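You operate a simulated robot arm through the tools that you are given. There is no shell and no other tool.

The job below is to be done with a simulated two-armed robot. You get a single attempt, and the scene is never put back.

TASK
Pick up the orange lamp with one hand, pass it to the other hand and put it on the top of the orange bench. Set down upright: orange lamp.

It is judged by the outcome, as a careful person would: the job done as asked, and still so three seconds after it is handed in. It fails if anything else is knocked over, pushed out of place, dropped, spilled or broken.

THE ROBOT
Two 7-joint arms with two-finger parallel grippers on one trunk, on a base that drives. Base frame: it is fixed to the floor where the robot stands at the start and does not move with it; the origin is under the middle of the robot, x ahead of it, y to its left, z up. Readings come in mm, rad, newtons and seconds.
The left shoulder is at the start at [70, 130, 1162], the right one opposite. With the tool pointing down near the work surface each hand reaches from about 220 to 520 mm from the robot's upright axis, wherever it stands, measured 20 degrees to its own side. Places, roughly: orange lamp [3250, -750, 1000]; top of the orange bench [1500, 1500, 900]. Payload 1.57 kg a hand.
The tool frame of a hand sits at the grasp point between the pads (the TCP): z along the fingers, y along the line on which they close. The tips reach 30 mm beyond it. Largest opening 80 mm; finger width 17, thickness 12; the body of the gripper, 40 by 82 mm, starts 80 mm behind the TCP.
Orientation is that of the tool frame in the base frame, as a unit quaternion [x, y, z, w]. With the fingers straight down and closing along the base's y, the tool's x points along the base's -x, its y along +y and its z along -z.

THE INTERFACE
- The arms move only by the tool arm_command. It takes "left_commands", "right_commands" or both (then of equal length, played together; a hand with none holds still); each is a list of rows, each a list of 7 numbers: the shift along the tool's x, y, z in units of 30 mm (1.0 is 30 mm), then the turn, a rotation vector about the tool's x, y, z in units of 6 degrees (1.0 is 6 degrees), then the finger opening in mm, from 0 to 80. In form: [[x, y, z, wx, wy, wz, fingers], ...]. A call has 1 to 20 rows; each row shifts and turns the commanded pose from where the row before left it, along the tool's axes as they then stand. A call with a number of a shift or a turn outside -1 to 1 is refused whole. A row lasts 0.2 s, in which the tool goes at most 50 mm and 0.15 rad; a call with a longer step from one row to the next is refused whole, and so is a gripper value outside its range. Where a pose cannot be reached the arm comes as near as it can. A force on the tool above 40 N (or 10 N above the force at the start of the call, whichever is more), or a blocked arm, ends the call early, and 0.2 s more pass. Each finger travels about 108 mm/s and halts on what it meets, pressing with about 32 N; the grip force reading is that of the motor and also rises with nothing between the fingers. The clock runs only during rows and for 0.2 s after the last one: add rows that do not move to give the fingers time. It gives the time, the measured TCP pose, the force on the tool (base axes), the opening and the grip force at its end, in the units of the frame above (readings bear some noise), with the torque about the TCP (base axes, N m) and any sound that the robot's microphone picked up.
- Cameras (640 x 400 px; columns grow to the right, rows downward): "scene" is now at [134.5, -10.7, 1383.9]; the picture's right is [-0.13, -0.99, 0.00], its down [-0.67, 0.09, -0.74] and it looks along [0.73, -0.10, -0.67] (base axes); focal length 255 px, centre (320, 200). "left" rides on the left gripper at [72, 7, -122] in its tool frame; the picture's right is [-0.09, 1.00, 0.00], its down [-0.84, -0.08, -0.54] and it looks along [-0.54, -0.05, 0.84] (tool axes); focal length 238 px, centre (320, 200). "right" rides on the right gripper at [72, -7, -122] in its tool frame; the picture's right is [0.09, 1.00, 0.00], its down [-0.84, 0.08, -0.54] and it looks along [-0.54, 0.05, 0.84] (tool axes); focal length 238 px, centre (320, 200). There is no depth. A picture from a camera that has moved, and an enlarged one, comes with that camera's place and axes in the base frame and with its lens.
- camera(camera): a new picture of that camera. No time passes.
- move_column(by): slides the trunk up (or, below 0, down) by that many mm; the arms and the scene camera ride with it, the base frame stays. It gives what a move gives, with no picture.
- steer(legs): drives the robot by 1 to 6 legs, each [ahead, left, turn to the left] in mm, mm and rad, along the robot's own axes; the way and the turn of a leg run together, so that a leg with both is an arc; at most 1500 mm and 3.142 rad a leg. The arms and the cameras ride along, it lands a little off, and it stops where it bumps. It gives what a move gives.
- aim_head(pan, tilt): turns the head with the scene camera to pan (to the left, within 1.501 rad either way) and tilt (down, from -0.506 to 1.204), counted from straight ahead of the robot. It gives what a move gives.
- enlarge(camera, box): a new picture of the part [left, top, right, bottom] of that camera's present view, enlarged. No time passes.
- hand_in(): hands the job in; it is judged then, once.

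Nothing tells you exact positions but the pictures and the camera data. Unless the task says otherwise, let go and move clear before handing in.

The tools are called after "Emit:" by a JSON object that holds its "fn" and its "kwargs". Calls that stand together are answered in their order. arm_command: Moves the arms, as the interface text tells. Its arguments: {"type":"object","properties":{"left_commands":{"type":"array"},"right_commands":{"type":"array"}},"required":[]} The other tools are called the same way: move_column (by) slides the trunk up or down; steer (legs) drives the base; aim_head (pan, tilt) turns the head that bears the scene camera; camera (camera) takes a picture; enlarge (camera, box) takes an enlarged picture of a part of a camera's view; hand_in () hands the job in.

At the start:

```text
time: 0.0
left_position: [433.0, 141.5, 1159.1]
left_ee_rot: [-0.001, 1.0, 0.001, 0.0]
left_ft_force: [-0.9, -0.6, -0.6]
left_torque: [-0.02, 0.0, 0.01]
left_width: 80.0
left_grasp_force: 0.2
right_position: [383.0, -142.6, 1212.3]
right_ee_rot: [-0.001, 1.0, 0.0, 0.001]
right_ft_force: [-0.6, 0.4, -0.1]
right_torque: [0.06, 0.01, 0.02]
right_width: 79.9
right_grasp_force: 0.0
trunk travel left (down, up): [-800.0, 140.0]
robot x, y, heading: [2.5, 1.6, -0.004]
head pan, tilt: [-0.134, 0.738]
```

scene: 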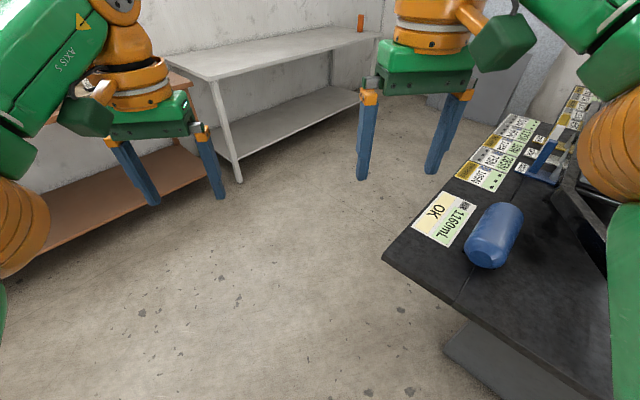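
right: 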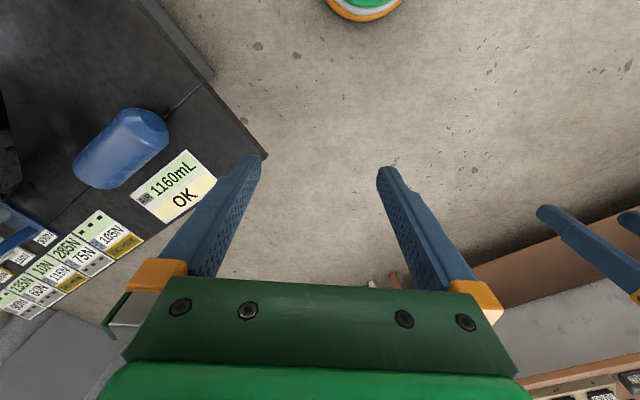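
left: 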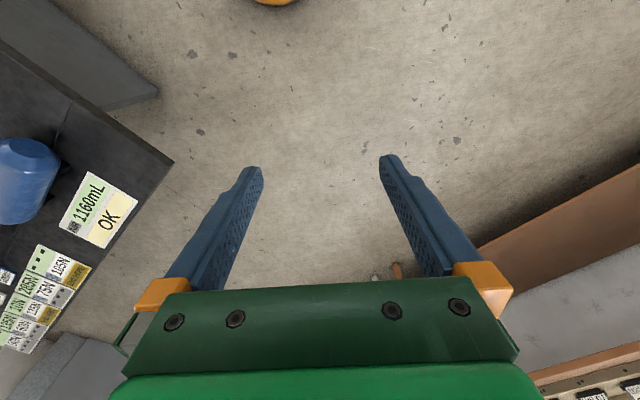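

I see a dark table on the right with a blue object, a grey bench ahead and a brownish-orange bench at the left. The lamp should be far ahead and a bit to the right; I will aim the head to look at it and at the surroundings.

Emit:
{"fn": "aim_head", "kwargs": {"pan": -0.23, "tilt": 0.2}}

```text
time: 1.0
left_position: [432.0, 141.6, 1158.5]
left_ee_rot: [-0.002, 1.0, 0.0, 0.001]
left_ft_force: [-0.7, 0.1, -1.2]
left_torque: [0.0, 0.03, 0.0]
left_width: 80.1
left_grasp_force: 0.1
right_position: [382.7, -143.5, 1211.2]
right_ee_rot: [-0.001, 1.0, 0.0, 0.0]
right_ft_force: [1.0, 0.2, -0.5]
right_torque: [-0.03, -0.02, 0.02]
right_width: 79.9
right_grasp_force: 0.1
trunk travel left (down, up): [-800.0, 140.0]
robot x, y, heading: [-0.4, 4.3, 0.0]
head pan, tilt: [-0.23, 0.201]
```

I now look ahead with the head raised to find the lamp.

Emit:
{"fn": "camera", "kwargs": {"camera": "scene"}}

```text
taken
camera scene: at [142.5, -20.8, 1432.4], right [-0.23, -0.97, 0.0], down [-0.2, 0.05, -0.98], along [0.95, -0.22, -0.2], focal length 255 px, centre (320, 200)
```

scene: 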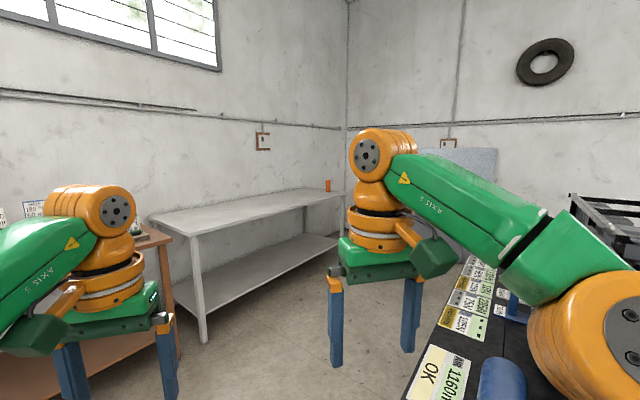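

There is a small orange thing at the far end of the grey bench, likely the lamp. I enlarge it and also the area to the left.

Emit:
{"fn": "enlarge", "kwargs": {"camera": "scene", "box": [260, 150, 380, 225]}}

Emit:
{"fn": "enlarge", "kwargs": {"camera": "scene", "box": [140, 130, 380, 280]}}

Emit:
{"fn": "enlarge", "kwargs": {"camera": "scene", "box": [400, 200, 640, 400]}}

```text
5.33 times, centred on (320, 188) of scene
camera zoom: at [142.5, -20.8, 1432.4], right [-0.23, -0.97, 0.0], down [-0.2, 0.05, -0.98], along [0.95, -0.22, -0.2], focal length 1360 px, centre (320, 267)
```

zoom: 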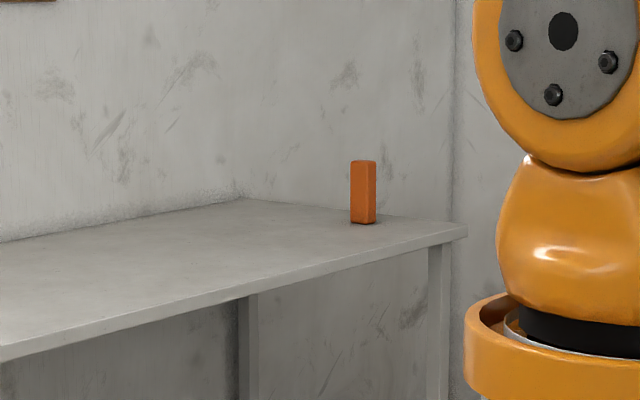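

```text
2.67 times, centred on (260, 205) of scene
camera zoom: at [142.5, -20.8, 1432.4], right [-0.23, -0.97, 0.0], down [-0.2, 0.05, -0.98], along [0.95, -0.22, -0.2], focal length 680 px, centre (480, 187)
```

zoom: 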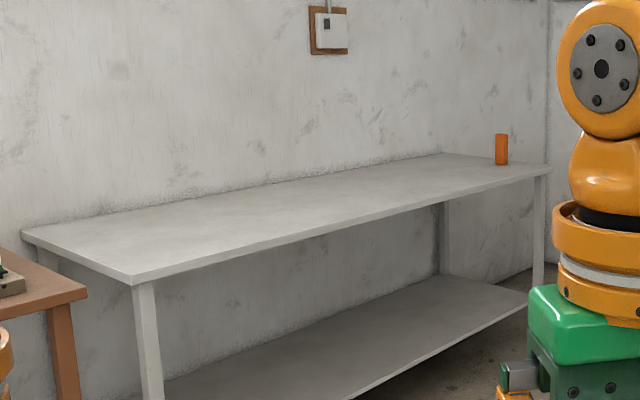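

```text
2.00 times, centred on (520, 300) of scene
camera zoom: at [142.5, -20.8, 1432.4], right [-0.23, -0.97, 0.0], down [-0.2, 0.05, -0.98], along [0.95, -0.22, -0.2], focal length 510 px, centre (-80, 0)
```

zoom: 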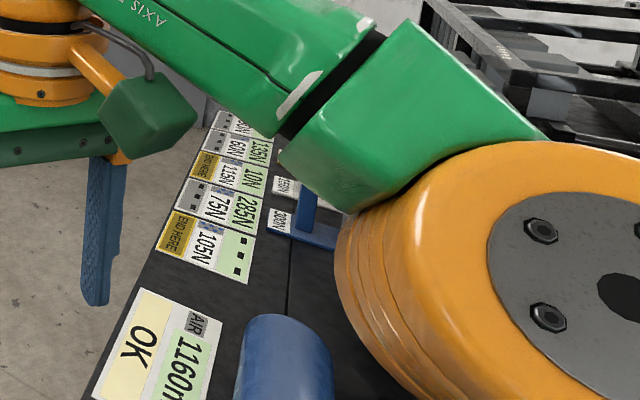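

The orange block at the far right end of the grey bench is taken as the lamp (about [3240, -840], base near z 880). Next I look left at the orange bench.

Emit:
{"fn": "aim_head", "kwargs": {"pan": 0.8, "tilt": 0.35}}

Emit:
{"fn": "camera", "kwargs": {"camera": "scene"}}

```text
time: 2.2
left_position: [430.8, 141.5, 1158.3]
left_ee_rot: [-0.002, 1.0, 0.0, 0.0]
left_ft_force: [0.6, 0.5, 0.6]
left_torque: [0.01, 0.02, -0.01]
left_width: 80.0
left_grasp_force: 0.2
right_position: [382.5, -144.2, 1212.3]
right_ee_rot: [0.0, 1.0, 0.0, 0.001]
right_ft_force: [-0.7, 0.2, 0.4]
right_torque: [0.0, -0.02, -0.03]
right_width: 80.1
right_grasp_force: 0.0
trunk travel left (down, up): [-800.0, 140.0]
robot x, y, heading: [-2.1, -1.1, -0.007]
head pan, tilt: [0.799, 0.351]
```

```text
taken
camera scene: at [116.8, 67.1, 1418.5], right [0.72, -0.7, 0.0], down [-0.24, -0.25, -0.94], along [0.66, 0.67, -0.34], focal length 255 px, centre (320, 200)
```

scene: 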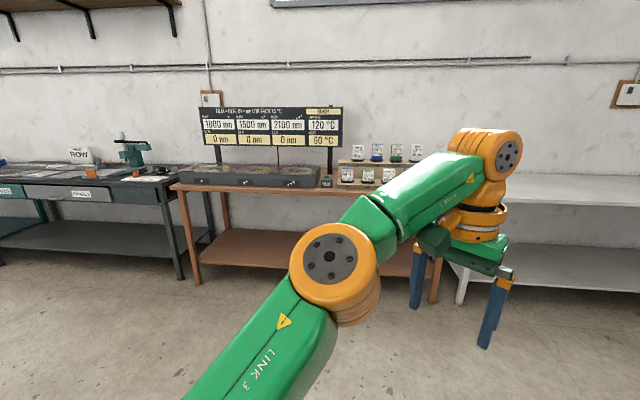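

The orange bench stands directly in view, with a sign and a dark low box on the left half and small jars on a shelf to the right. I enlarge it.

Emit:
{"fn": "enlarge", "kwargs": {"camera": "scene", "box": [160, 90, 440, 265]}}

Emit:
{"fn": "enlarge", "kwargs": {"camera": "scene", "box": [310, 120, 430, 195]}}

Emit:
{"fn": "enlarge", "kwargs": {"camera": "scene", "box": [0, 120, 240, 270]}}

```text
2.29 times, centred on (300, 178) of scene
camera zoom: at [116.8, 67.1, 1418.5], right [0.72, -0.7, 0.0], down [-0.24, -0.25, -0.94], along [0.66, 0.67, -0.34], focal length 583 px, centre (366, 251)
```

zoom: 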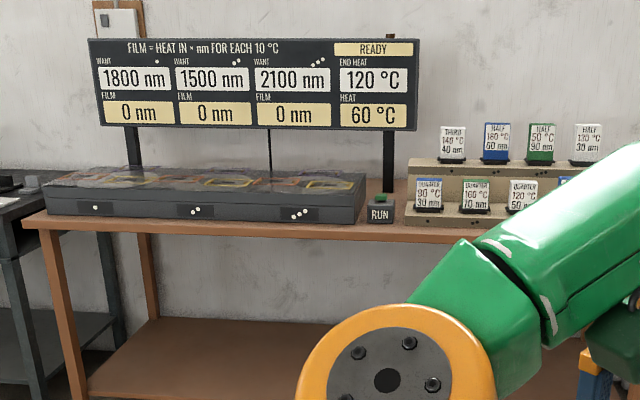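

```text
5.33 times, centred on (370, 158) of scene
camera zoom: at [116.8, 67.1, 1418.5], right [0.72, -0.7, 0.0], down [-0.24, -0.25, -0.94], along [0.66, 0.67, -0.34], focal length 1360 px, centre (53, 427)
```

zoom: 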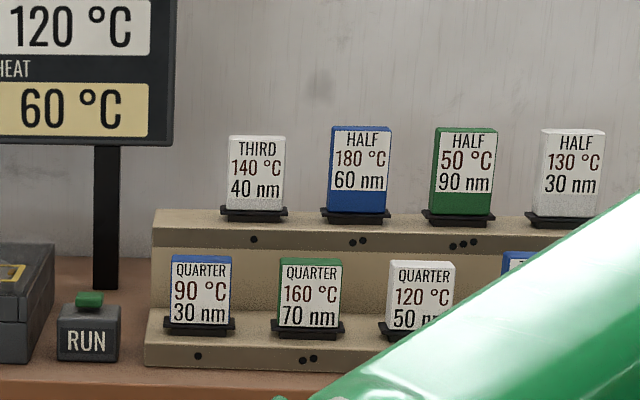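

```text
2.67 times, centred on (120, 195) of scene
camera zoom: at [116.8, 67.1, 1418.5], right [0.72, -0.7, 0.0], down [-0.24, -0.25, -0.94], along [0.66, 0.67, -0.34], focal length 680 px, centre (853, 213)
```

zoom: 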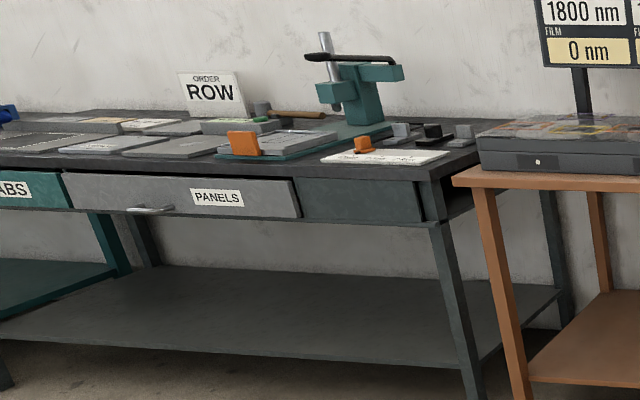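

The orange bench stands along the same wall as the grey bench (front edge roughly 1.7 m away), holding a sign, a dark box and racks, with a free strip at its front. I first drive into the aisle and turn to face the benches squarely, then look again.

Emit:
{"fn": "steer", "kwargs": {"legs": [[550, 600, 0], [0, 0, 0.73]]}}

Emit:
{"fn": "aim_head", "kwargs": {"pan": 0.4, "tilt": 0.45}}

Emit:
{"fn": "camera", "kwargs": {"camera": "scene"}}

```text
time: 8.6
left_position: [763.6, 1009.9, 1156.8]
left_ee_rot: [-0.365, 0.931, 0.0, 0.002]
left_ft_force: [-0.2, 0.0, 0.2]
left_torque: [-0.01, 0.02, -0.01]
left_width: 80.0
left_grasp_force: 0.0
right_position: [920.9, 769.0, 1212.2]
right_ee_rot: [-0.366, 0.931, 0.001, 0.001]
right_ft_force: [-1.2, 0.8, 0.4]
right_torque: [0.0, 0.0, 0.02]
right_width: 80.0
right_grasp_force: 0.0
trunk travel left (down, up): [-800.0, 140.0]
robot x, y, heading: [545.9, 610.8, 0.745]
head pan, tilt: [0.799, 0.351]
```

```text
time: 9.4
left_position: [763.5, 1010.6, 1156.9]
left_ee_rot: [-0.366, 0.931, 0.001, 0.0]
left_ft_force: [0.7, 0.1, 0.9]
left_torque: [0.01, -0.02, 0.02]
left_width: 79.9
left_grasp_force: 0.1
right_position: [921.5, 768.3, 1211.1]
right_ee_rot: [-0.365, 0.931, 0.0, 0.001]
right_ft_force: [1.0, -0.5, -0.1]
right_torque: [-0.05, -0.01, -0.01]
right_width: 80.0
right_grasp_force: 0.2
trunk travel left (down, up): [-800.0, 140.0]
robot x, y, heading: [539.5, 613.4, 0.746]
head pan, tilt: [0.4, 0.45]
```

```text
taken
camera scene: at [618.6, 731.6, 1409.3], right [0.91, -0.41, 0.0], down [-0.18, -0.4, -0.9], along [0.37, 0.82, -0.44], focal length 255 px, centre (320, 200)
```

scene: 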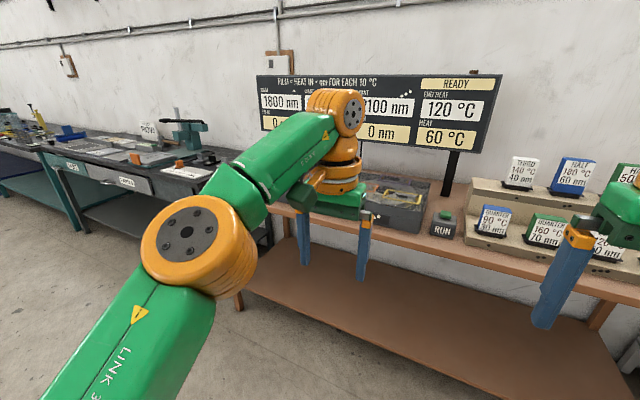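

I am now facing the benches. I look at the free area on the orange bench, toward its right end.

Emit:
{"fn": "aim_head", "kwargs": {"pan": -0.35, "tilt": 0.5}}

Emit:
{"fn": "camera", "kwargs": {"camera": "scene"}}

Emit:
{"fn": "camera", "kwargs": {"camera": "right"}}

Emit:
{"fn": "camera", "kwargs": {"camera": "left"}}

```text
time: 10.6
left_position: [763.8, 1010.0, 1158.6]
left_ee_rot: [-0.365, 0.931, 0.0, 0.001]
left_ft_force: [0.2, 0.3, 0.1]
left_torque: [-0.03, -0.01, 0.02]
left_width: 80.2
left_grasp_force: 0.1
right_position: [920.7, 769.0, 1211.2]
right_ee_rot: [-0.366, 0.931, 0.001, 0.001]
right_ft_force: [0.3, 0.0, 0.4]
right_torque: [0.0, 0.01, -0.01]
right_width: 80.0
right_grasp_force: 0.0
trunk travel left (down, up): [-800.0, 140.0]
robot x, y, heading: [545.8, 611.1, 0.742]
head pan, tilt: [-0.351, 0.499]
```

```text
taken
camera scene: at [664.9, 682.9, 1404.8], right [0.39, -0.92, 0.0], down [-0.44, -0.19, -0.88], along [0.81, 0.34, -0.48], focal length 255 px, centre (320, 200)
```

scene: 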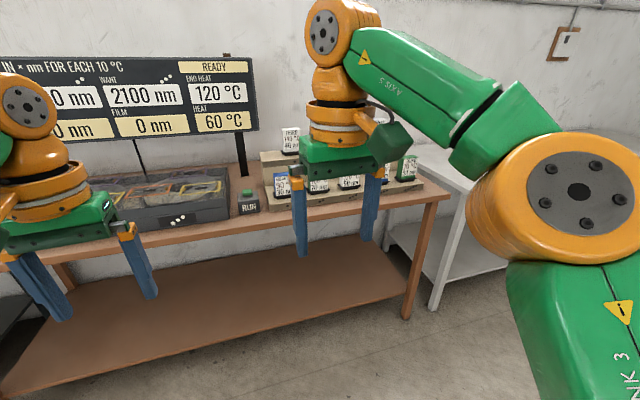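

```text
taken
camera right: at [872.2, 713.6, 1333.6], right [-0.74, 0.67, 0.0], down [0.56, 0.63, 0.54], along [0.36, 0.4, -0.84], focal length 238 px, centre (320, 200)
```

right: 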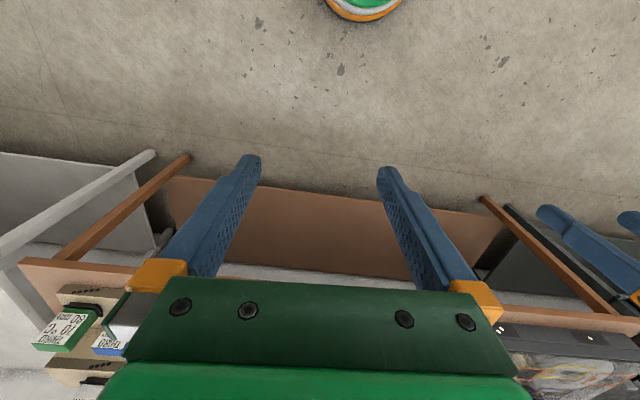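

```text
taken
camera left: at [705.8, 966.3, 1280.2], right [-0.61, 0.79, 0.0], down [0.66, 0.51, 0.54], along [0.43, 0.33, -0.84], focal length 238 px, centre (320, 200)
```

left: 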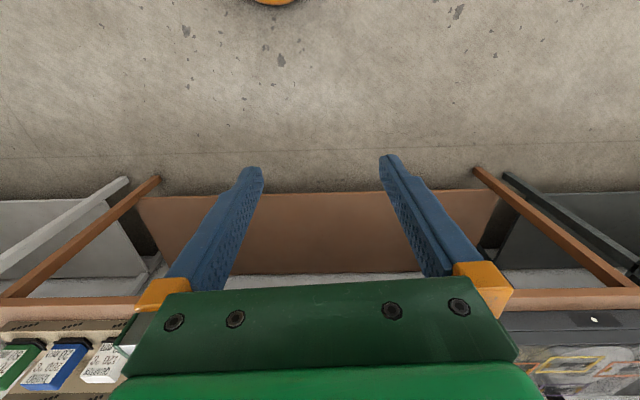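

Emit:
{"fn": "enlarge", "kwargs": {"camera": "scene", "box": [220, 120, 460, 270]}}

Emit:
{"fn": "enlarge", "kwargs": {"camera": "right", "box": [0, 240, 160, 400]}}

```text
2.67 times, centred on (340, 195) of scene
camera zoom: at [664.9, 682.9, 1404.8], right [0.39, -0.92, 0.0], down [-0.44, -0.19, -0.88], along [0.81, 0.34, -0.48], focal length 680 px, centre (267, 213)
```

zoom: 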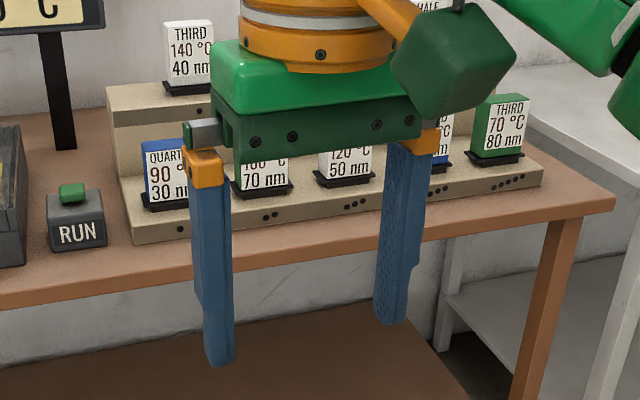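

```text
2.50 times, centred on (80, 320) of right
camera zoom: at [872.2, 713.6, 1333.6], right [-0.74, 0.67, 0.0], down [0.56, 0.63, 0.54], along [0.36, 0.4, -0.84], focal length 596 px, centre (920, -100)
```

zoom: 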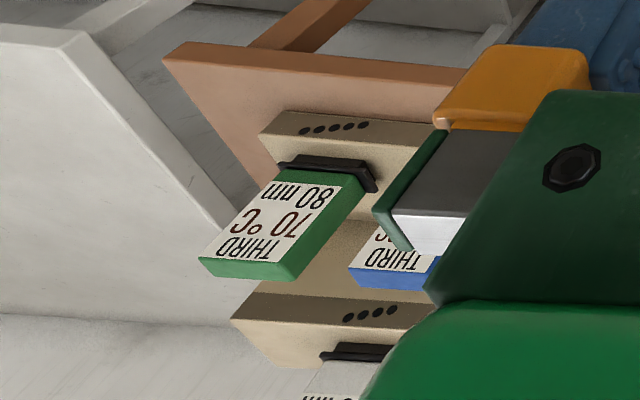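

The orange bench has a free strip about 80 mm deep along its front, and a free corner at its right end. Now I slide to the right along the aisle toward the lamp.

Emit:
{"fn": "steer", "kwargs": {"legs": [[0, -1350, 0]]}}

Emit:
{"fn": "aim_head", "kwargs": {"pan": -0.7, "tilt": 0.4}}

Emit:
{"fn": "camera", "kwargs": {"camera": "scene"}}

```text
time: 17.4
left_position: [1689.8, 3.3, 1156.6]
left_ee_rot: [-0.362, 0.932, -0.001, 0.002]
left_ft_force: [0.6, -0.6, 1.0]
left_torque: [0.0, -0.01, 0.01]
left_width: 80.0
left_grasp_force: 0.1
right_position: [1845.6, -241.4, 1211.5]
right_ee_rot: [-0.362, 0.932, 0.001, 0.0]
right_ft_force: [-0.6, 0.6, 0.1]
right_torque: [0.02, 0.01, -0.01]
right_width: 79.9
right_grasp_force: 0.0
trunk travel left (down, up): [-800.0, 140.0]
robot x, y, heading: [1468.0, -389.6, 0.741]
head pan, tilt: [-0.351, 0.499]
```

```text
time: 18.2
left_position: [1689.6, 2.6, 1158.5]
left_ee_rot: [-0.363, 0.932, 0.0, 0.001]
left_ft_force: [0.1, -0.1, -0.5]
left_torque: [-0.01, -0.02, 0.01]
left_width: 80.0
left_grasp_force: 0.0
right_position: [1844.7, -241.5, 1210.8]
right_ee_rot: [-0.36, 0.933, 0.001, 0.0]
right_ft_force: [0.1, 0.0, -1.0]
right_torque: [-0.03, 0.01, -0.01]
right_width: 80.0
right_grasp_force: 0.0
trunk travel left (down, up): [-800.0, 140.0]
robot x, y, heading: [1464.2, -394.5, 0.736]
head pan, tilt: [-0.7, 0.4]
```

```text
taken
camera scene: at [1596.9, -354.7, 1413.9], right [0.04, -1.0, 0.0], down [-0.39, -0.02, -0.92], along [0.92, 0.04, -0.39], focal length 255 px, centre (320, 200)
```

scene: 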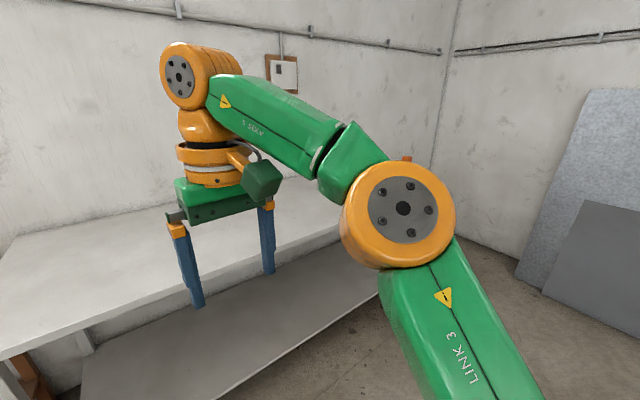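

The lamp's top shows just above the right elbow. I slide further right until it is nearly in front of me.

Emit:
{"fn": "steer", "kwargs": {"legs": [[-50, -1000, 0]]}}

Emit:
{"fn": "aim_head", "kwargs": {"pan": -0.2, "tilt": 0.45}}

Emit:
{"fn": "camera", "kwargs": {"camera": "scene"}}

```text
time: 23.4
left_position: [2324.3, -763.0, 1158.4]
left_ee_rot: [-0.367, 0.93, 0.0, 0.001]
left_ft_force: [-0.4, 0.3, 0.4]
left_torque: [0.01, 0.02, -0.01]
left_width: 80.0
left_grasp_force: 0.1
right_position: [2482.2, -1006.1, 1211.9]
right_ee_rot: [-0.366, 0.931, 0.0, 0.001]
right_ft_force: [0.5, 0.0, -0.9]
right_torque: [0.0, -0.02, -0.02]
right_width: 80.0
right_grasp_force: 0.0
trunk travel left (down, up): [-800.0, 140.0]
robot x, y, heading: [2103.8, -1161.7, 0.752]
head pan, tilt: [-0.7, 0.4]
```

```text
time: 24.3
left_position: [2326.2, -764.4, 1157.7]
left_ee_rot: [-0.367, 0.93, 0.001, 0.001]
left_ft_force: [-0.4, 0.2, 0.4]
left_torque: [0.01, 0.01, 0.02]
left_width: 80.1
left_grasp_force: 0.1
right_position: [2483.5, -1008.1, 1211.2]
right_ee_rot: [-0.366, 0.931, 0.001, 0.001]
right_ft_force: [-0.3, -0.2, 0.1]
right_torque: [-0.04, -0.01, 0.0]
right_width: 80.0
right_grasp_force: 0.0
trunk travel left (down, up): [-800.0, 140.0]
robot x, y, heading: [2103.3, -1162.8, 0.755]
head pan, tilt: [-0.201, 0.45]
```

```text
taken
camera scene: at [2222.0, -1079.5, 1409.3], right [0.52, -0.85, 0.0], down [-0.37, -0.23, -0.9], along [0.77, 0.47, -0.44], focal length 255 px, centre (320, 200)
```

scene: 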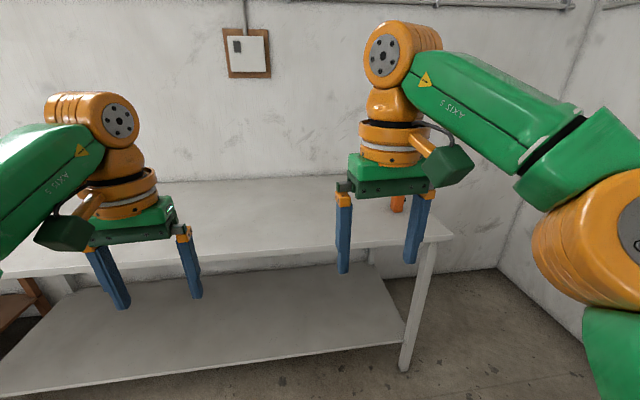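

The lamp is hidden behind the right gripper's finger. I square up to the bench and slide right a bit more, then look again.

Emit:
{"fn": "steer", "kwargs": {"legs": [[0, 0, -0.06], [0, -340, 0]]}}

Emit:
{"fn": "aim_head", "kwargs": {"pan": -0.1, "tilt": 0.5}}

Emit:
{"fn": "camera", "kwargs": {"camera": "scene"}}

```text
time: 27.0
left_position: [2565.4, -1042.3, 1156.6]
left_ee_rot: [-0.338, 0.941, -0.001, 0.001]
left_ft_force: [0.8, 0.6, 0.0]
left_torque: [0.01, -0.01, -0.01]
left_width: 79.8
left_grasp_force: 0.0
right_position: [2707.1, -1292.8, 1212.4]
right_ee_rot: [-0.338, 0.941, 0.0, 0.001]
right_ft_force: [0.0, 0.5, -0.2]
right_torque: [0.0, -0.01, -0.02]
right_width: 80.0
right_grasp_force: 0.1
trunk travel left (down, up): [-800.0, 140.0]
robot x, y, heading: [2318.9, -1423.6, 0.691]
head pan, tilt: [-0.201, 0.45]
```

```text
time: 27.7
left_position: [2565.7, -1041.6, 1157.0]
left_ee_rot: [-0.338, 0.941, 0.0, 0.001]
left_ft_force: [0.0, 0.0, -0.7]
left_torque: [0.02, 0.01, 0.01]
left_width: 80.2
left_grasp_force: 0.0
right_position: [2708.9, -1293.7, 1210.7]
right_ee_rot: [-0.337, 0.941, 0.0, 0.001]
right_ft_force: [0.4, 0.5, -0.1]
right_torque: [-0.05, -0.04, 0.02]
right_width: 79.8
right_grasp_force: 0.1
trunk travel left (down, up): [-800.0, 140.0]
robot x, y, heading: [2324.3, -1424.7, 0.687]
head pan, tilt: [-0.099, 0.499]
```

```text
taken
camera scene: at [2438.0, -1343.5, 1404.8], right [0.55, -0.83, 0.0], down [-0.4, -0.27, -0.88], along [0.73, 0.49, -0.48], focal length 255 px, centre (320, 200)
```

scene: 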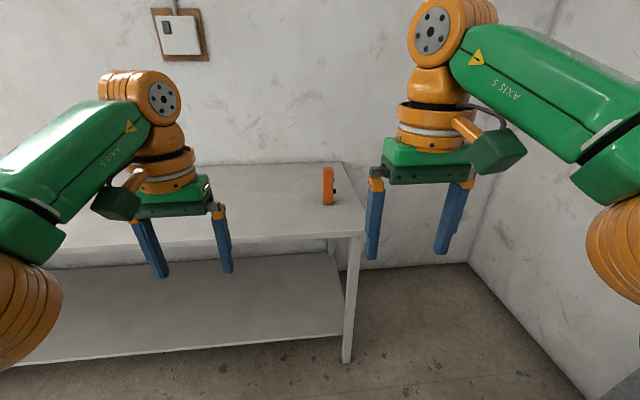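

The lamp is now clearly visible between the hands. I enlarge it.

Emit:
{"fn": "enlarge", "kwargs": {"camera": "scene", "box": [288, 150, 384, 210]}}

Emit:
{"fn": "enlarge", "kwargs": {"camera": "scene", "box": [220, 140, 412, 260]}}

```text
6.67 times, centred on (336, 180) of scene
camera zoom: at [2438.0, -1343.5, 1404.8], right [0.55, -0.83, 0.0], down [-0.4, -0.27, -0.88], along [0.73, 0.49, -0.48], focal length 1700 px, centre (213, 333)
```

zoom: 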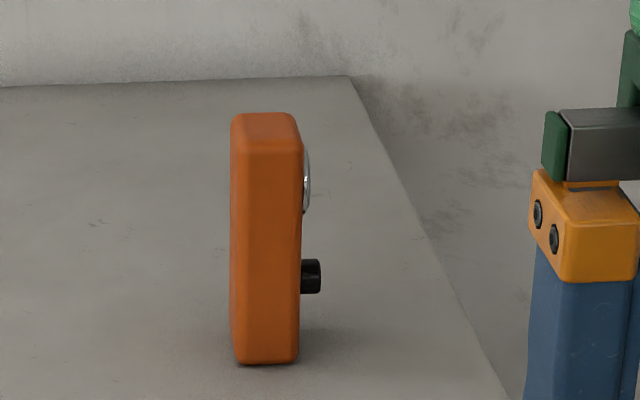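

```text
3.33 times, centred on (316, 200) of scene
camera zoom: at [2438.0, -1343.5, 1404.8], right [0.55, -0.83, 0.0], down [-0.4, -0.27, -0.88], along [0.73, 0.49, -0.48], focal length 850 px, centre (333, 200)
```

zoom: 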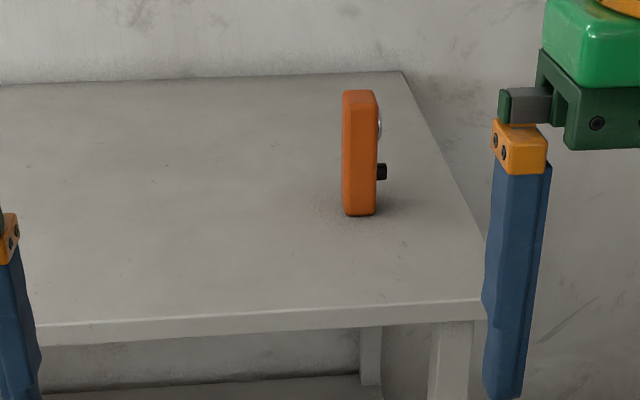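

The lamp is an upright orange box (about 40 wide, 50 deep, 140 tall) with its lens and a knob on its right face; I take it to be near [3203, -866], on a bench top near z 905. I drive closer, staying clear of the bench edge.

Emit:
{"fn": "steer", "kwargs": {"legs": [[430, 0, 0]]}}

Emit:
{"fn": "aim_head", "kwargs": {"pan": -0.1, "tilt": 0.7}}

Emit:
{"fn": "camera", "kwargs": {"camera": "scene"}}

Emit:
{"fn": "camera", "kwargs": {"camera": "right"}}

```text
time: 30.3
left_position: [2890.9, -776.3, 1158.6]
left_ee_rot: [-0.339, 0.941, 0.001, 0.002]
left_ft_force: [-0.1, -0.1, 0.4]
left_torque: [-0.02, 0.0, 0.01]
left_width: 80.0
left_grasp_force: 0.1
right_position: [3034.5, -1027.3, 1211.9]
right_ee_rot: [-0.338, 0.941, 0.0, 0.001]
right_ft_force: [-0.3, -0.5, -0.6]
right_torque: [0.02, 0.03, -0.01]
right_width: 80.2
right_grasp_force: 0.1
trunk travel left (down, up): [-800.0, 140.0]
robot x, y, heading: [2648.7, -1159.9, 0.689]
head pan, tilt: [-0.099, 0.499]
```

```text
time: 31.0
left_position: [2892.4, -775.1, 1157.9]
left_ee_rot: [-0.34, 0.941, 0.0, 0.001]
left_ft_force: [1.0, 0.1, -0.1]
left_torque: [0.02, 0.01, -0.06]
left_width: 79.9
left_grasp_force: 0.1
right_position: [3035.0, -1025.6, 1211.2]
right_ee_rot: [-0.338, 0.941, 0.001, 0.001]
right_ft_force: [-0.6, 0.0, 0.2]
right_torque: [-0.01, -0.01, -0.01]
right_width: 79.8
right_grasp_force: 0.0
trunk travel left (down, up): [-800.0, 140.0]
robot x, y, heading: [2647.8, -1158.6, 0.688]
head pan, tilt: [-0.099, 0.7]
```

```text
taken
camera scene: at [2759.2, -1079.3, 1387.1], right [0.56, -0.83, 0.0], down [-0.54, -0.36, -0.77], along [0.64, 0.42, -0.64], focal length 255 px, centre (320, 200)
```

scene: 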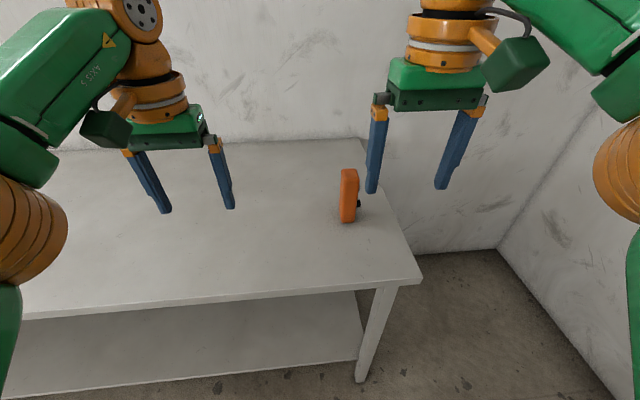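

```text
taken
camera right: at [2983.1, -1078.1, 1333.5], right [-0.7, 0.71, 0.0], down [0.6, 0.59, 0.54], along [0.39, 0.38, -0.84], focal length 238 px, centre (320, 200)
```

right: 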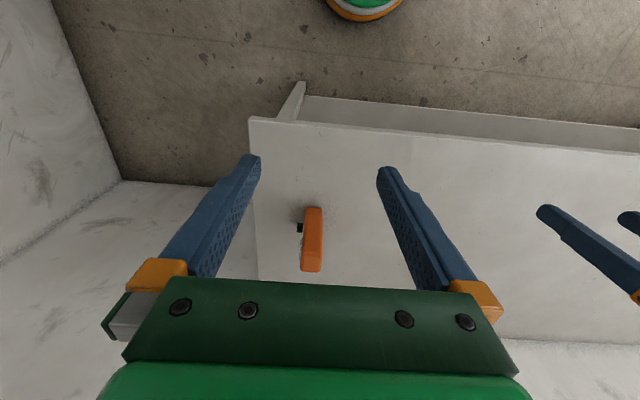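

Emit:
{"fn": "enlarge", "kwargs": {"camera": "right", "box": [264, 190, 360, 280]}}

Emit:
{"fn": "enlarge", "kwargs": {"camera": "scene", "box": [302, 155, 398, 235]}}

```text
4.44 times, centred on (312, 235) of right
camera zoom: at [2983.1, -1078.1, 1333.5], right [-0.7, 0.71, 0.0], down [0.6, 0.59, 0.54], along [0.39, 0.38, -0.84], focal length 1059 px, centre (356, 44)
```

zoom: 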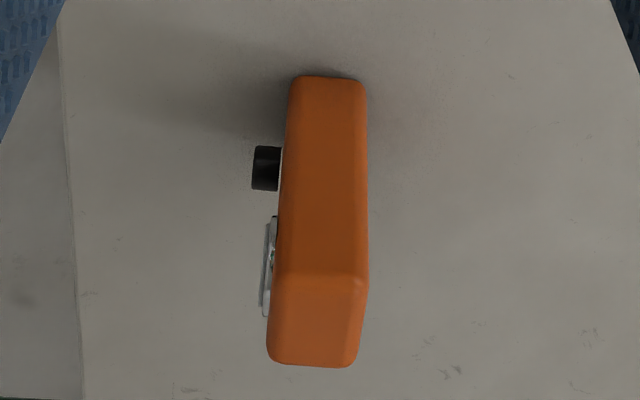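

```text
5.00 times, centred on (350, 195) of scene
camera zoom: at [2759.2, -1079.3, 1387.1], right [0.56, -0.83, 0.0], down [-0.54, -0.36, -0.77], along [0.64, 0.42, -0.64], focal length 1275 px, centre (170, 225)
```

zoom: 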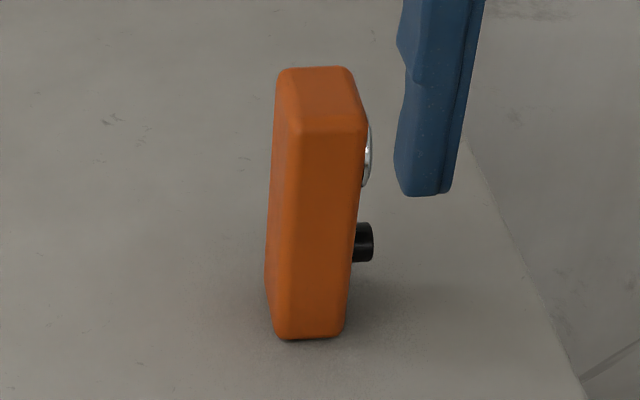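

The lamp's center is near [3224, -865], about 212 mm behind the bench edge, aligned with the bench. Before driving closer I look down to see how far the robot's base reaches out.

Emit:
{"fn": "aim_head", "kwargs": {"pan": 0.0, "tilt": 1.2}}

Emit:
{"fn": "camera", "kwargs": {"camera": "scene"}}

```text
time: 31.9
left_position: [2891.8, -775.6, 1157.9]
left_ee_rot: [-0.339, 0.941, 0.001, 0.0]
left_ft_force: [-0.6, -0.3, -0.3]
left_torque: [0.04, 0.02, -0.03]
left_width: 79.8
left_grasp_force: 0.0
right_position: [3034.9, -1026.2, 1212.3]
right_ee_rot: [-0.338, 0.941, 0.001, 0.001]
right_ft_force: [0.1, 0.5, -0.4]
right_torque: [-0.01, -0.01, 0.0]
right_width: 80.2
right_grasp_force: 0.1
trunk travel left (down, up): [-800.0, 140.0]
robot x, y, heading: [2647.4, -1157.2, 0.688]
head pan, tilt: [0.0, 1.201]
```

```text
taken
camera scene: at [2731.7, -1091.0, 1351.2], right [0.63, -0.77, 0.0], down [-0.72, -0.59, -0.36], along [0.28, 0.23, -0.93], focal length 255 px, centre (320, 200)
```

scene: 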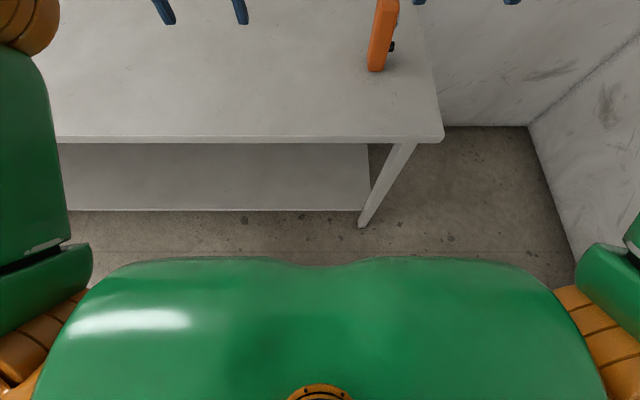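

The base looks to be about 215 mm in radius, so standing 255–260 mm from the bench edge is safe. I drive 160 mm ahead.

Emit:
{"fn": "steer", "kwargs": {"legs": [[160, 0, 0]]}}

Emit:
{"fn": "aim_head", "kwargs": {"pan": -0.15, "tilt": 0.85}}

Emit:
{"fn": "camera", "kwargs": {"camera": "scene"}}

Emit:
{"fn": "camera", "kwargs": {"camera": "right"}}

```text
time: 33.3
left_position: [3014.4, -676.0, 1160.7]
left_ee_rot: [-0.338, 0.941, 0.001, 0.003]
left_ft_force: [-0.4, -1.0, -0.3]
left_torque: [-0.01, 0.01, 0.01]
left_width: 80.2
left_grasp_force: 0.0
right_position: [3156.7, -926.7, 1212.4]
right_ee_rot: [-0.338, 0.941, 0.001, 0.002]
right_ft_force: [-0.4, -0.3, 0.5]
right_torque: [-0.01, -0.01, 0.01]
right_width: 80.0
right_grasp_force: 0.0
trunk travel left (down, up): [-800.0, 140.0]
robot x, y, heading: [2769.6, -1053.3, 0.694]
head pan, tilt: [0.0, 1.201]
```

```text
time: 34.2
left_position: [3014.9, -672.6, 1157.1]
left_ee_rot: [-0.338, 0.941, 0.001, 0.001]
left_ft_force: [0.1, 0.0, 0.7]
left_torque: [0.02, -0.01, 0.02]
left_width: 80.1
left_grasp_force: 0.1
right_position: [3159.4, -923.8, 1210.9]
right_ee_rot: [-0.338, 0.941, 0.0, 0.0]
right_ft_force: [0.2, -0.5, -0.3]
right_torque: [0.02, -0.01, -0.01]
right_width: 79.9
right_grasp_force: 0.1
trunk travel left (down, up): [-800.0, 140.0]
robot x, y, heading: [2770.5, -1054.0, 0.686]
head pan, tilt: [-0.15, 0.85]
```

```text
taken
camera scene: at [2879.9, -984.2, 1374.7], right [0.51, -0.86, 0.0], down [-0.65, -0.39, -0.66], along [0.57, 0.34, -0.75], focal length 255 px, centre (320, 200)
```

scene: 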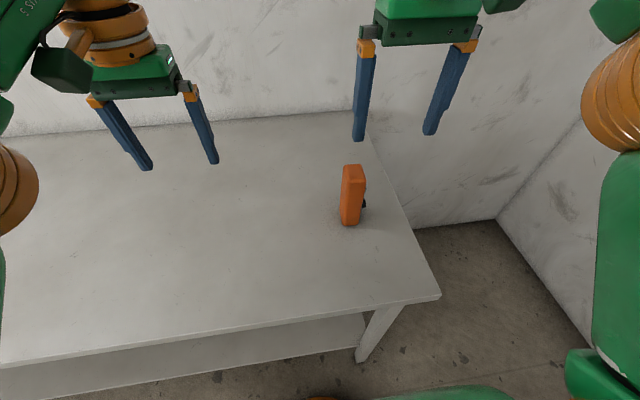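

```text
taken
camera right: at [3107.4, -975.7, 1333.4], right [-0.7, 0.71, 0.0], down [0.6, 0.59, 0.54], along [0.39, 0.38, -0.84], focal length 238 px, centre (320, 200)
```

right: 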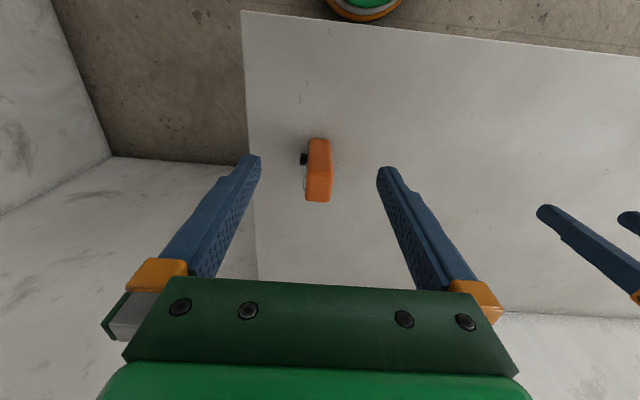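

The right hand's fingers are well above the lamp. I roll the right hand 90 degrees (closing line front to back) while it stays up, to grip the lamp on its plain front and back faces.

Emit:
{"fn": "arm_command", "kwargs": {"right_commands": [[0, 0, 0, 0, 0, 1, 80], [0, 0, 0, 0, 0, 1, 80], [0, 0, 0, 0, 0, 1, 80], [0, 0, 0, 0, 0, 1, 80], [0, 0, 0, 0, 0, 1, 80], [0, 0, 0, 0, 0, 1, 80], [0, 0, 0, 0, 0, 1, 80], [0, 0, 0, 0, 0, 1, 80], [0, 0, 0, 0, 0, 1, 80], [0, 0, 0, 0, 0, 1, 80], [0, 0, 0, 0, 0, 1, 80], [0, 0, 0, 0, 0, 1, 80], [0, 0, 0, 0, 0, 1, 80], [0, 0, 0, 0, 0, 1, 80], [0, 0, 0, 0, 0, 1, 80], [0, 0, 0, 0, 0, 0, 80]]}}

Emit:
{"fn": "camera", "kwargs": {"camera": "right"}}

Emit:
{"fn": "camera", "kwargs": {"camera": "scene"}}

```text
time: 37.6
left_position: [3015.5, -672.5, 1157.2]
left_ee_rot: [-0.338, 0.941, 0.0, 0.001]
left_ft_force: [0.1, 0.1, 0.1]
left_torque: [0.01, -0.01, 0.0]
left_width: 79.9
left_grasp_force: 0.0
right_position: [3159.8, -924.5, 1210.5]
right_ee_rot: [0.428, 0.904, 0.001, 0.0]
right_ft_force: [0.0, -0.6, -0.8]
right_torque: [0.03, 0.01, 0.03]
right_width: 80.1
right_grasp_force: 0.0
trunk travel left (down, up): [-800.0, 140.0]
robot x, y, heading: [2772.0, -1054.7, 0.69]
head pan, tilt: [-0.15, 0.85]
```

```text
taken
camera right: at [3107.5, -874.0, 1333.5], right [0.71, 0.7, 0.0], down [0.59, -0.6, 0.54], along [0.38, -0.38, -0.84], focal length 238 px, centre (320, 200)
```

right: 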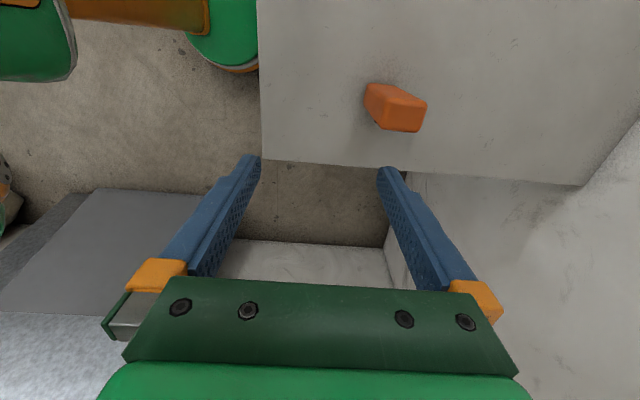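

```text
taken
camera scene: at [2879.4, -984.6, 1374.8], right [0.51, -0.86, 0.0], down [-0.65, -0.39, -0.66], along [0.57, 0.34, -0.75], focal length 255 px, centre (320, 200)
```

scene: 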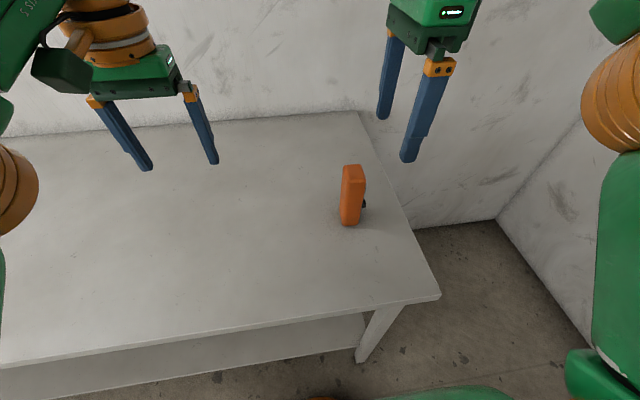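

The roll worked: tool x now points to the robot's left, tool y ahead. I measure the lamp again in the right hand's picture.

Emit:
{"fn": "enlarge", "kwargs": {"camera": "right", "box": [344, 70, 440, 145]}}

Emit:
{"fn": "enlarge", "kwargs": {"camera": "scene", "box": [312, 155, 392, 235]}}

```text
5.33 times, centred on (392, 108) of right
camera zoom: at [3107.5, -874.0, 1333.5], right [0.71, 0.7, 0.0], down [0.59, -0.6, 0.54], along [0.38, -0.38, -0.84], focal length 1271 px, centre (-64, 693)
```

zoom: 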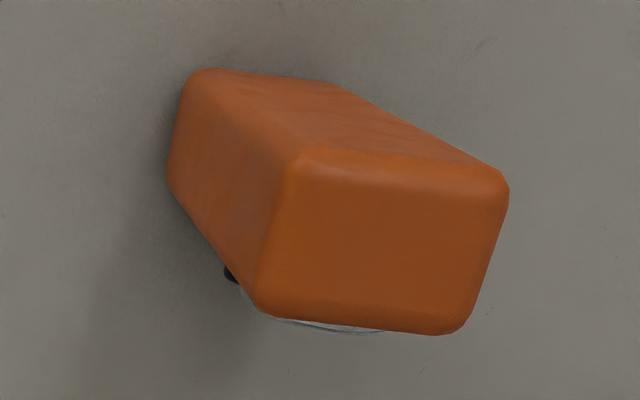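

```text
5.00 times, centred on (352, 195) of scene
camera zoom: at [2879.4, -984.6, 1374.8], right [0.51, -0.86, 0.0], down [-0.65, -0.39, -0.66], along [0.57, 0.34, -0.75], focal length 1275 px, centre (160, 225)
```

zoom: 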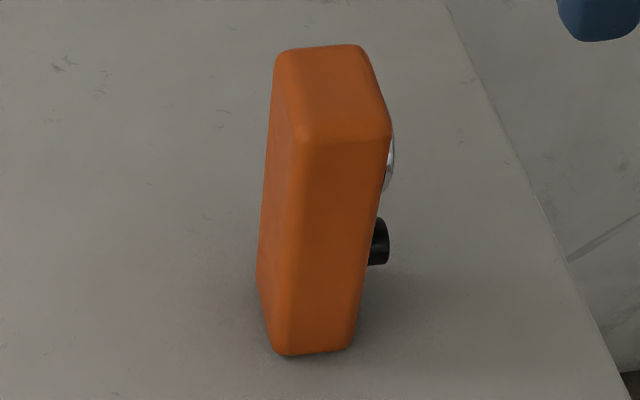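

The lamp's axis is near [3224, -855] with its top at about z 1043 and the bench at about 902. I shift the right hand over it at the present height, then look.

Emit:
{"fn": "arm_command", "kwargs": {"right_commands": [[0.11, 0.78, 0, 0, 0, 0, 80], [0.11, 0.78, 0, 0, 0, 0, 80], [0.11, 0.78, 0, 0, 0, 0, 80], [0.11, 0.78, 0, 0, 0, 0, 80], [0, 0, 0, 0, 0, 0, 80]]}}

Emit:
{"fn": "camera", "kwargs": {"camera": "right"}}

Emit:
{"fn": "camera", "kwargs": {"camera": "scene"}}

```text
time: 38.8
left_position: [3014.6, -672.6, 1157.5]
left_ee_rot: [-0.338, 0.941, 0.0, 0.0]
left_ft_force: [0.5, 0.8, 0.1]
left_torque: [0.05, 0.02, -0.02]
left_width: 79.8
left_grasp_force: 0.1
right_position: [3173.0, -910.4, 1207.4]
right_ee_rot: [0.426, 0.905, 0.002, 0.001]
right_ft_force: [0.1, -0.2, 1.0]
right_torque: [-0.01, -0.01, 0.0]
right_width: 79.9
right_grasp_force: 0.0
right hand out of reach, approached as far as the arm can: row 1, 2, 3, 4
trunk travel left (down, up): [-800.0, 140.0]
robot x, y, heading: [2774.2, -1055.6, 0.69]
head pan, tilt: [-0.15, 0.85]
```

```text
taken
camera right: at [3120.3, -859.8, 1329.0], right [0.71, 0.7, 0.0], down [0.59, -0.6, 0.54], along [0.38, -0.38, -0.84], focal length 238 px, centre (320, 200)
```

right: 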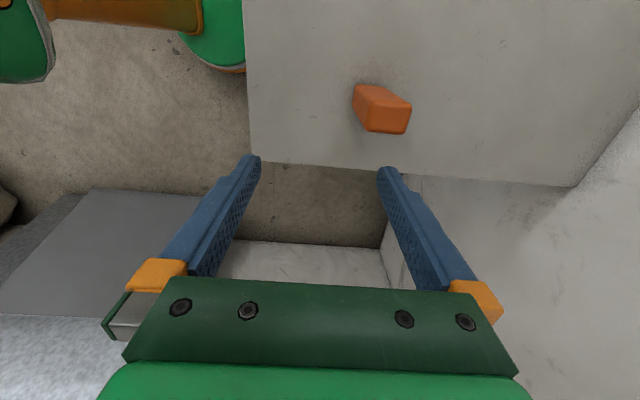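

```text
taken
camera scene: at [2879.4, -984.5, 1374.8], right [0.51, -0.86, 0.0], down [-0.65, -0.39, -0.66], along [0.57, 0.34, -0.75], focal length 255 px, centre (320, 200)
```

scene: 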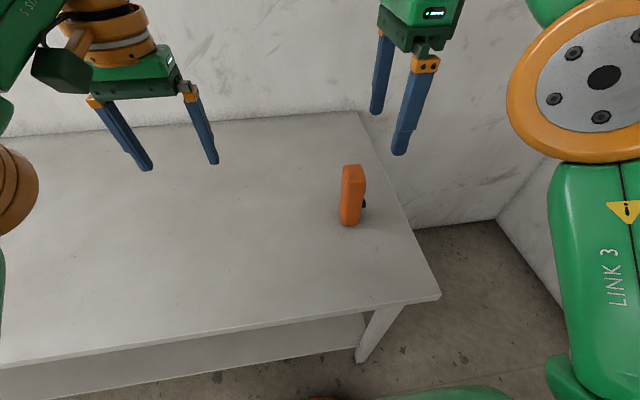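

The arm cannot reach that far out at this height. Raising the trunk lets the hand work lower relative to the shoulder, where it reaches further, so I raise the trunk first.

Emit:
{"fn": "move_column", "kwargs": {"by": 135}}

Emit:
{"fn": "arm_command", "kwargs": {"right_commands": [[0, 0, 1, 0, 0, 0, 80], [0, 0, 1, 0, 0, 0, 80], [0, 0, 1, 0, 0, 0, 80], [0, 0, 1, 0, 0, 0, 80], [0, 0, 1, 0, 0, 0, 80], [0, 0, 1, 0, 0, 0, 80], [0, 0, 1, 0, 0, 0, 80], [0, 0, 0, 0, 0, 0, 80]]}}

```text
time: 40.4
left_position: [3015.4, -671.7, 1292.9]
left_ee_rot: [-0.339, 0.941, 0.001, 0.001]
left_ft_force: [-0.2, 0.0, -0.4]
left_torque: [0.02, -0.04, -0.03]
left_width: 79.7
left_grasp_force: 0.1
right_position: [3171.6, -909.8, 1341.4]
right_ee_rot: [0.426, 0.905, 0.001, 0.0]
right_ft_force: [-0.5, 0.0, 0.4]
right_torque: [0.01, 0.0, 0.0]
right_width: 79.9
right_grasp_force: 0.1
trunk travel left (down, up): [-935.0, 5.0]
robot x, y, heading: [2768.9, -1052.5, 0.69]
head pan, tilt: [-0.15, 0.85]
```

```text
time: 42.2
left_position: [3015.7, -673.3, 1292.2]
left_ee_rot: [-0.339, 0.941, 0.0, 0.001]
left_ft_force: [-0.1, 0.7, 0.4]
left_torque: [0.01, 0.01, 0.01]
left_width: 80.2
left_grasp_force: 0.0
right_position: [3173.5, -909.4, 1131.6]
right_ee_rot: [0.427, 0.904, 0.003, 0.0]
right_ft_force: [-0.3, 0.4, -0.6]
right_torque: [-0.03, -0.01, 0.02]
right_width: 80.2
right_grasp_force: 0.1
trunk travel left (down, up): [-935.0, 5.0]
robot x, y, heading: [2772.4, -1057.5, 0.688]
head pan, tilt: [-0.15, 0.85]
```

The hand came down to z 1132, still well above the lamp. I shift it over the lamp.

Emit:
{"fn": "arm_command", "kwargs": {"right_commands": [[0.11, 0.82, 0, 0, 0, 0, 80], [0.11, 0.82, 0, 0, 0, 0, 80], [0.11, 0.82, 0, 0, 0, 0, 80], [0, 0, 0, 0, 0, 0, 80]]}}

Emit:
{"fn": "camera", "kwargs": {"camera": "right"}}

Emit:
{"fn": "camera", "kwargs": {"camera": "scene"}}

```text
time: 43.2
left_position: [3015.5, -672.3, 1293.7]
left_ee_rot: [-0.339, 0.941, 0.0, 0.001]
left_ft_force: [-0.1, 0.4, 0.0]
left_torque: [0.0, -0.01, -0.02]
left_width: 80.0
left_grasp_force: 0.1
right_position: [3222.1, -853.6, 1133.6]
right_ee_rot: [0.426, 0.905, 0.003, 0.001]
right_ft_force: [0.0, 0.8, 0.1]
right_torque: [0.03, 0.0, -0.02]
right_width: 79.9
right_grasp_force: 0.0
trunk travel left (down, up): [-935.0, 5.0]
robot x, y, heading: [2773.6, -1054.0, 0.687]
head pan, tilt: [-0.15, 0.85]
```

```text
taken
camera right: at [3171.4, -804.5, 1255.5], right [0.71, 0.71, 0.0], down [0.59, -0.6, 0.54], along [0.38, -0.38, -0.84], focal length 238 px, centre (320, 200)
```

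right: 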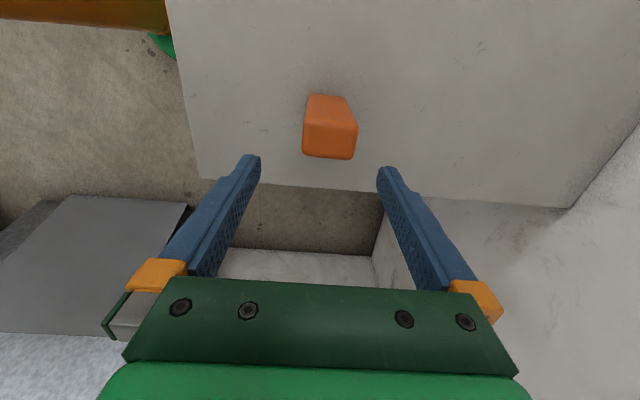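

```text
taken
camera scene: at [2879.2, -984.8, 1509.9], right [0.51, -0.86, 0.0], down [-0.64, -0.39, -0.66], along [0.57, 0.34, -0.75], focal length 255 px, centre (320, 200)
```

scene: 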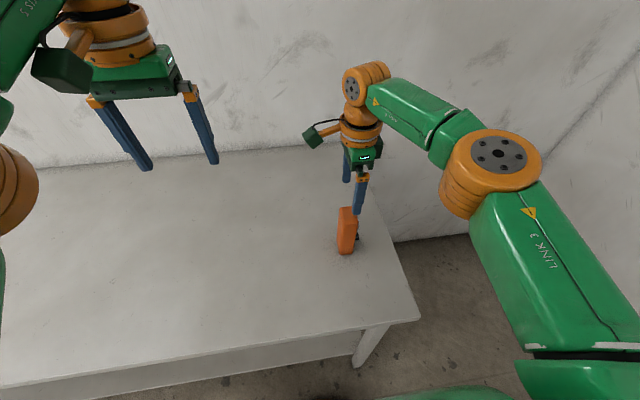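

Emit:
{"fn": "enlarge", "kwargs": {"camera": "right", "box": [280, 80, 376, 170]}}

Emit:
{"fn": "enlarge", "kwargs": {"camera": "scene", "box": [300, 140, 400, 265]}}

```text
4.44 times, centred on (328, 125) of right
camera zoom: at [3171.4, -804.5, 1255.5], right [0.71, 0.71, 0.0], down [0.59, -0.6, 0.54], along [0.38, -0.38, -0.84], focal length 1059 px, centre (284, 533)
```

zoom: 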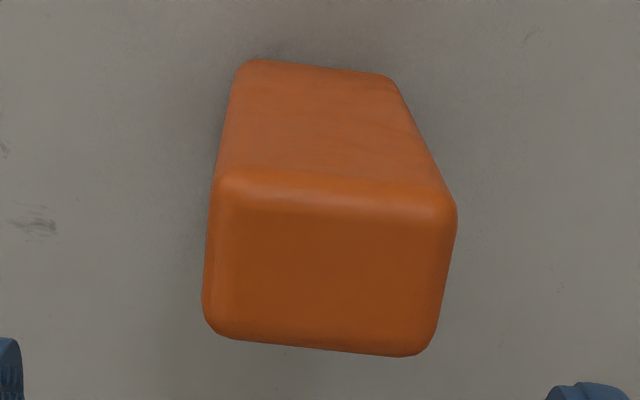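

```text
3.20 times, centred on (350, 202) of scene
camera zoom: at [2879.2, -984.8, 1509.9], right [0.51, -0.86, 0.0], down [-0.64, -0.39, -0.66], along [0.57, 0.34, -0.75], focal length 816 px, centre (224, 192)
```

zoom: 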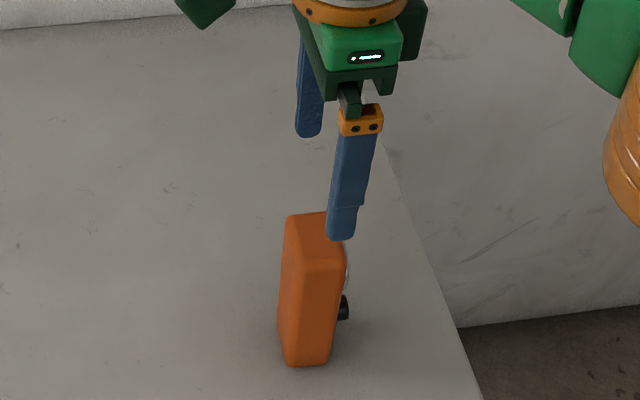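

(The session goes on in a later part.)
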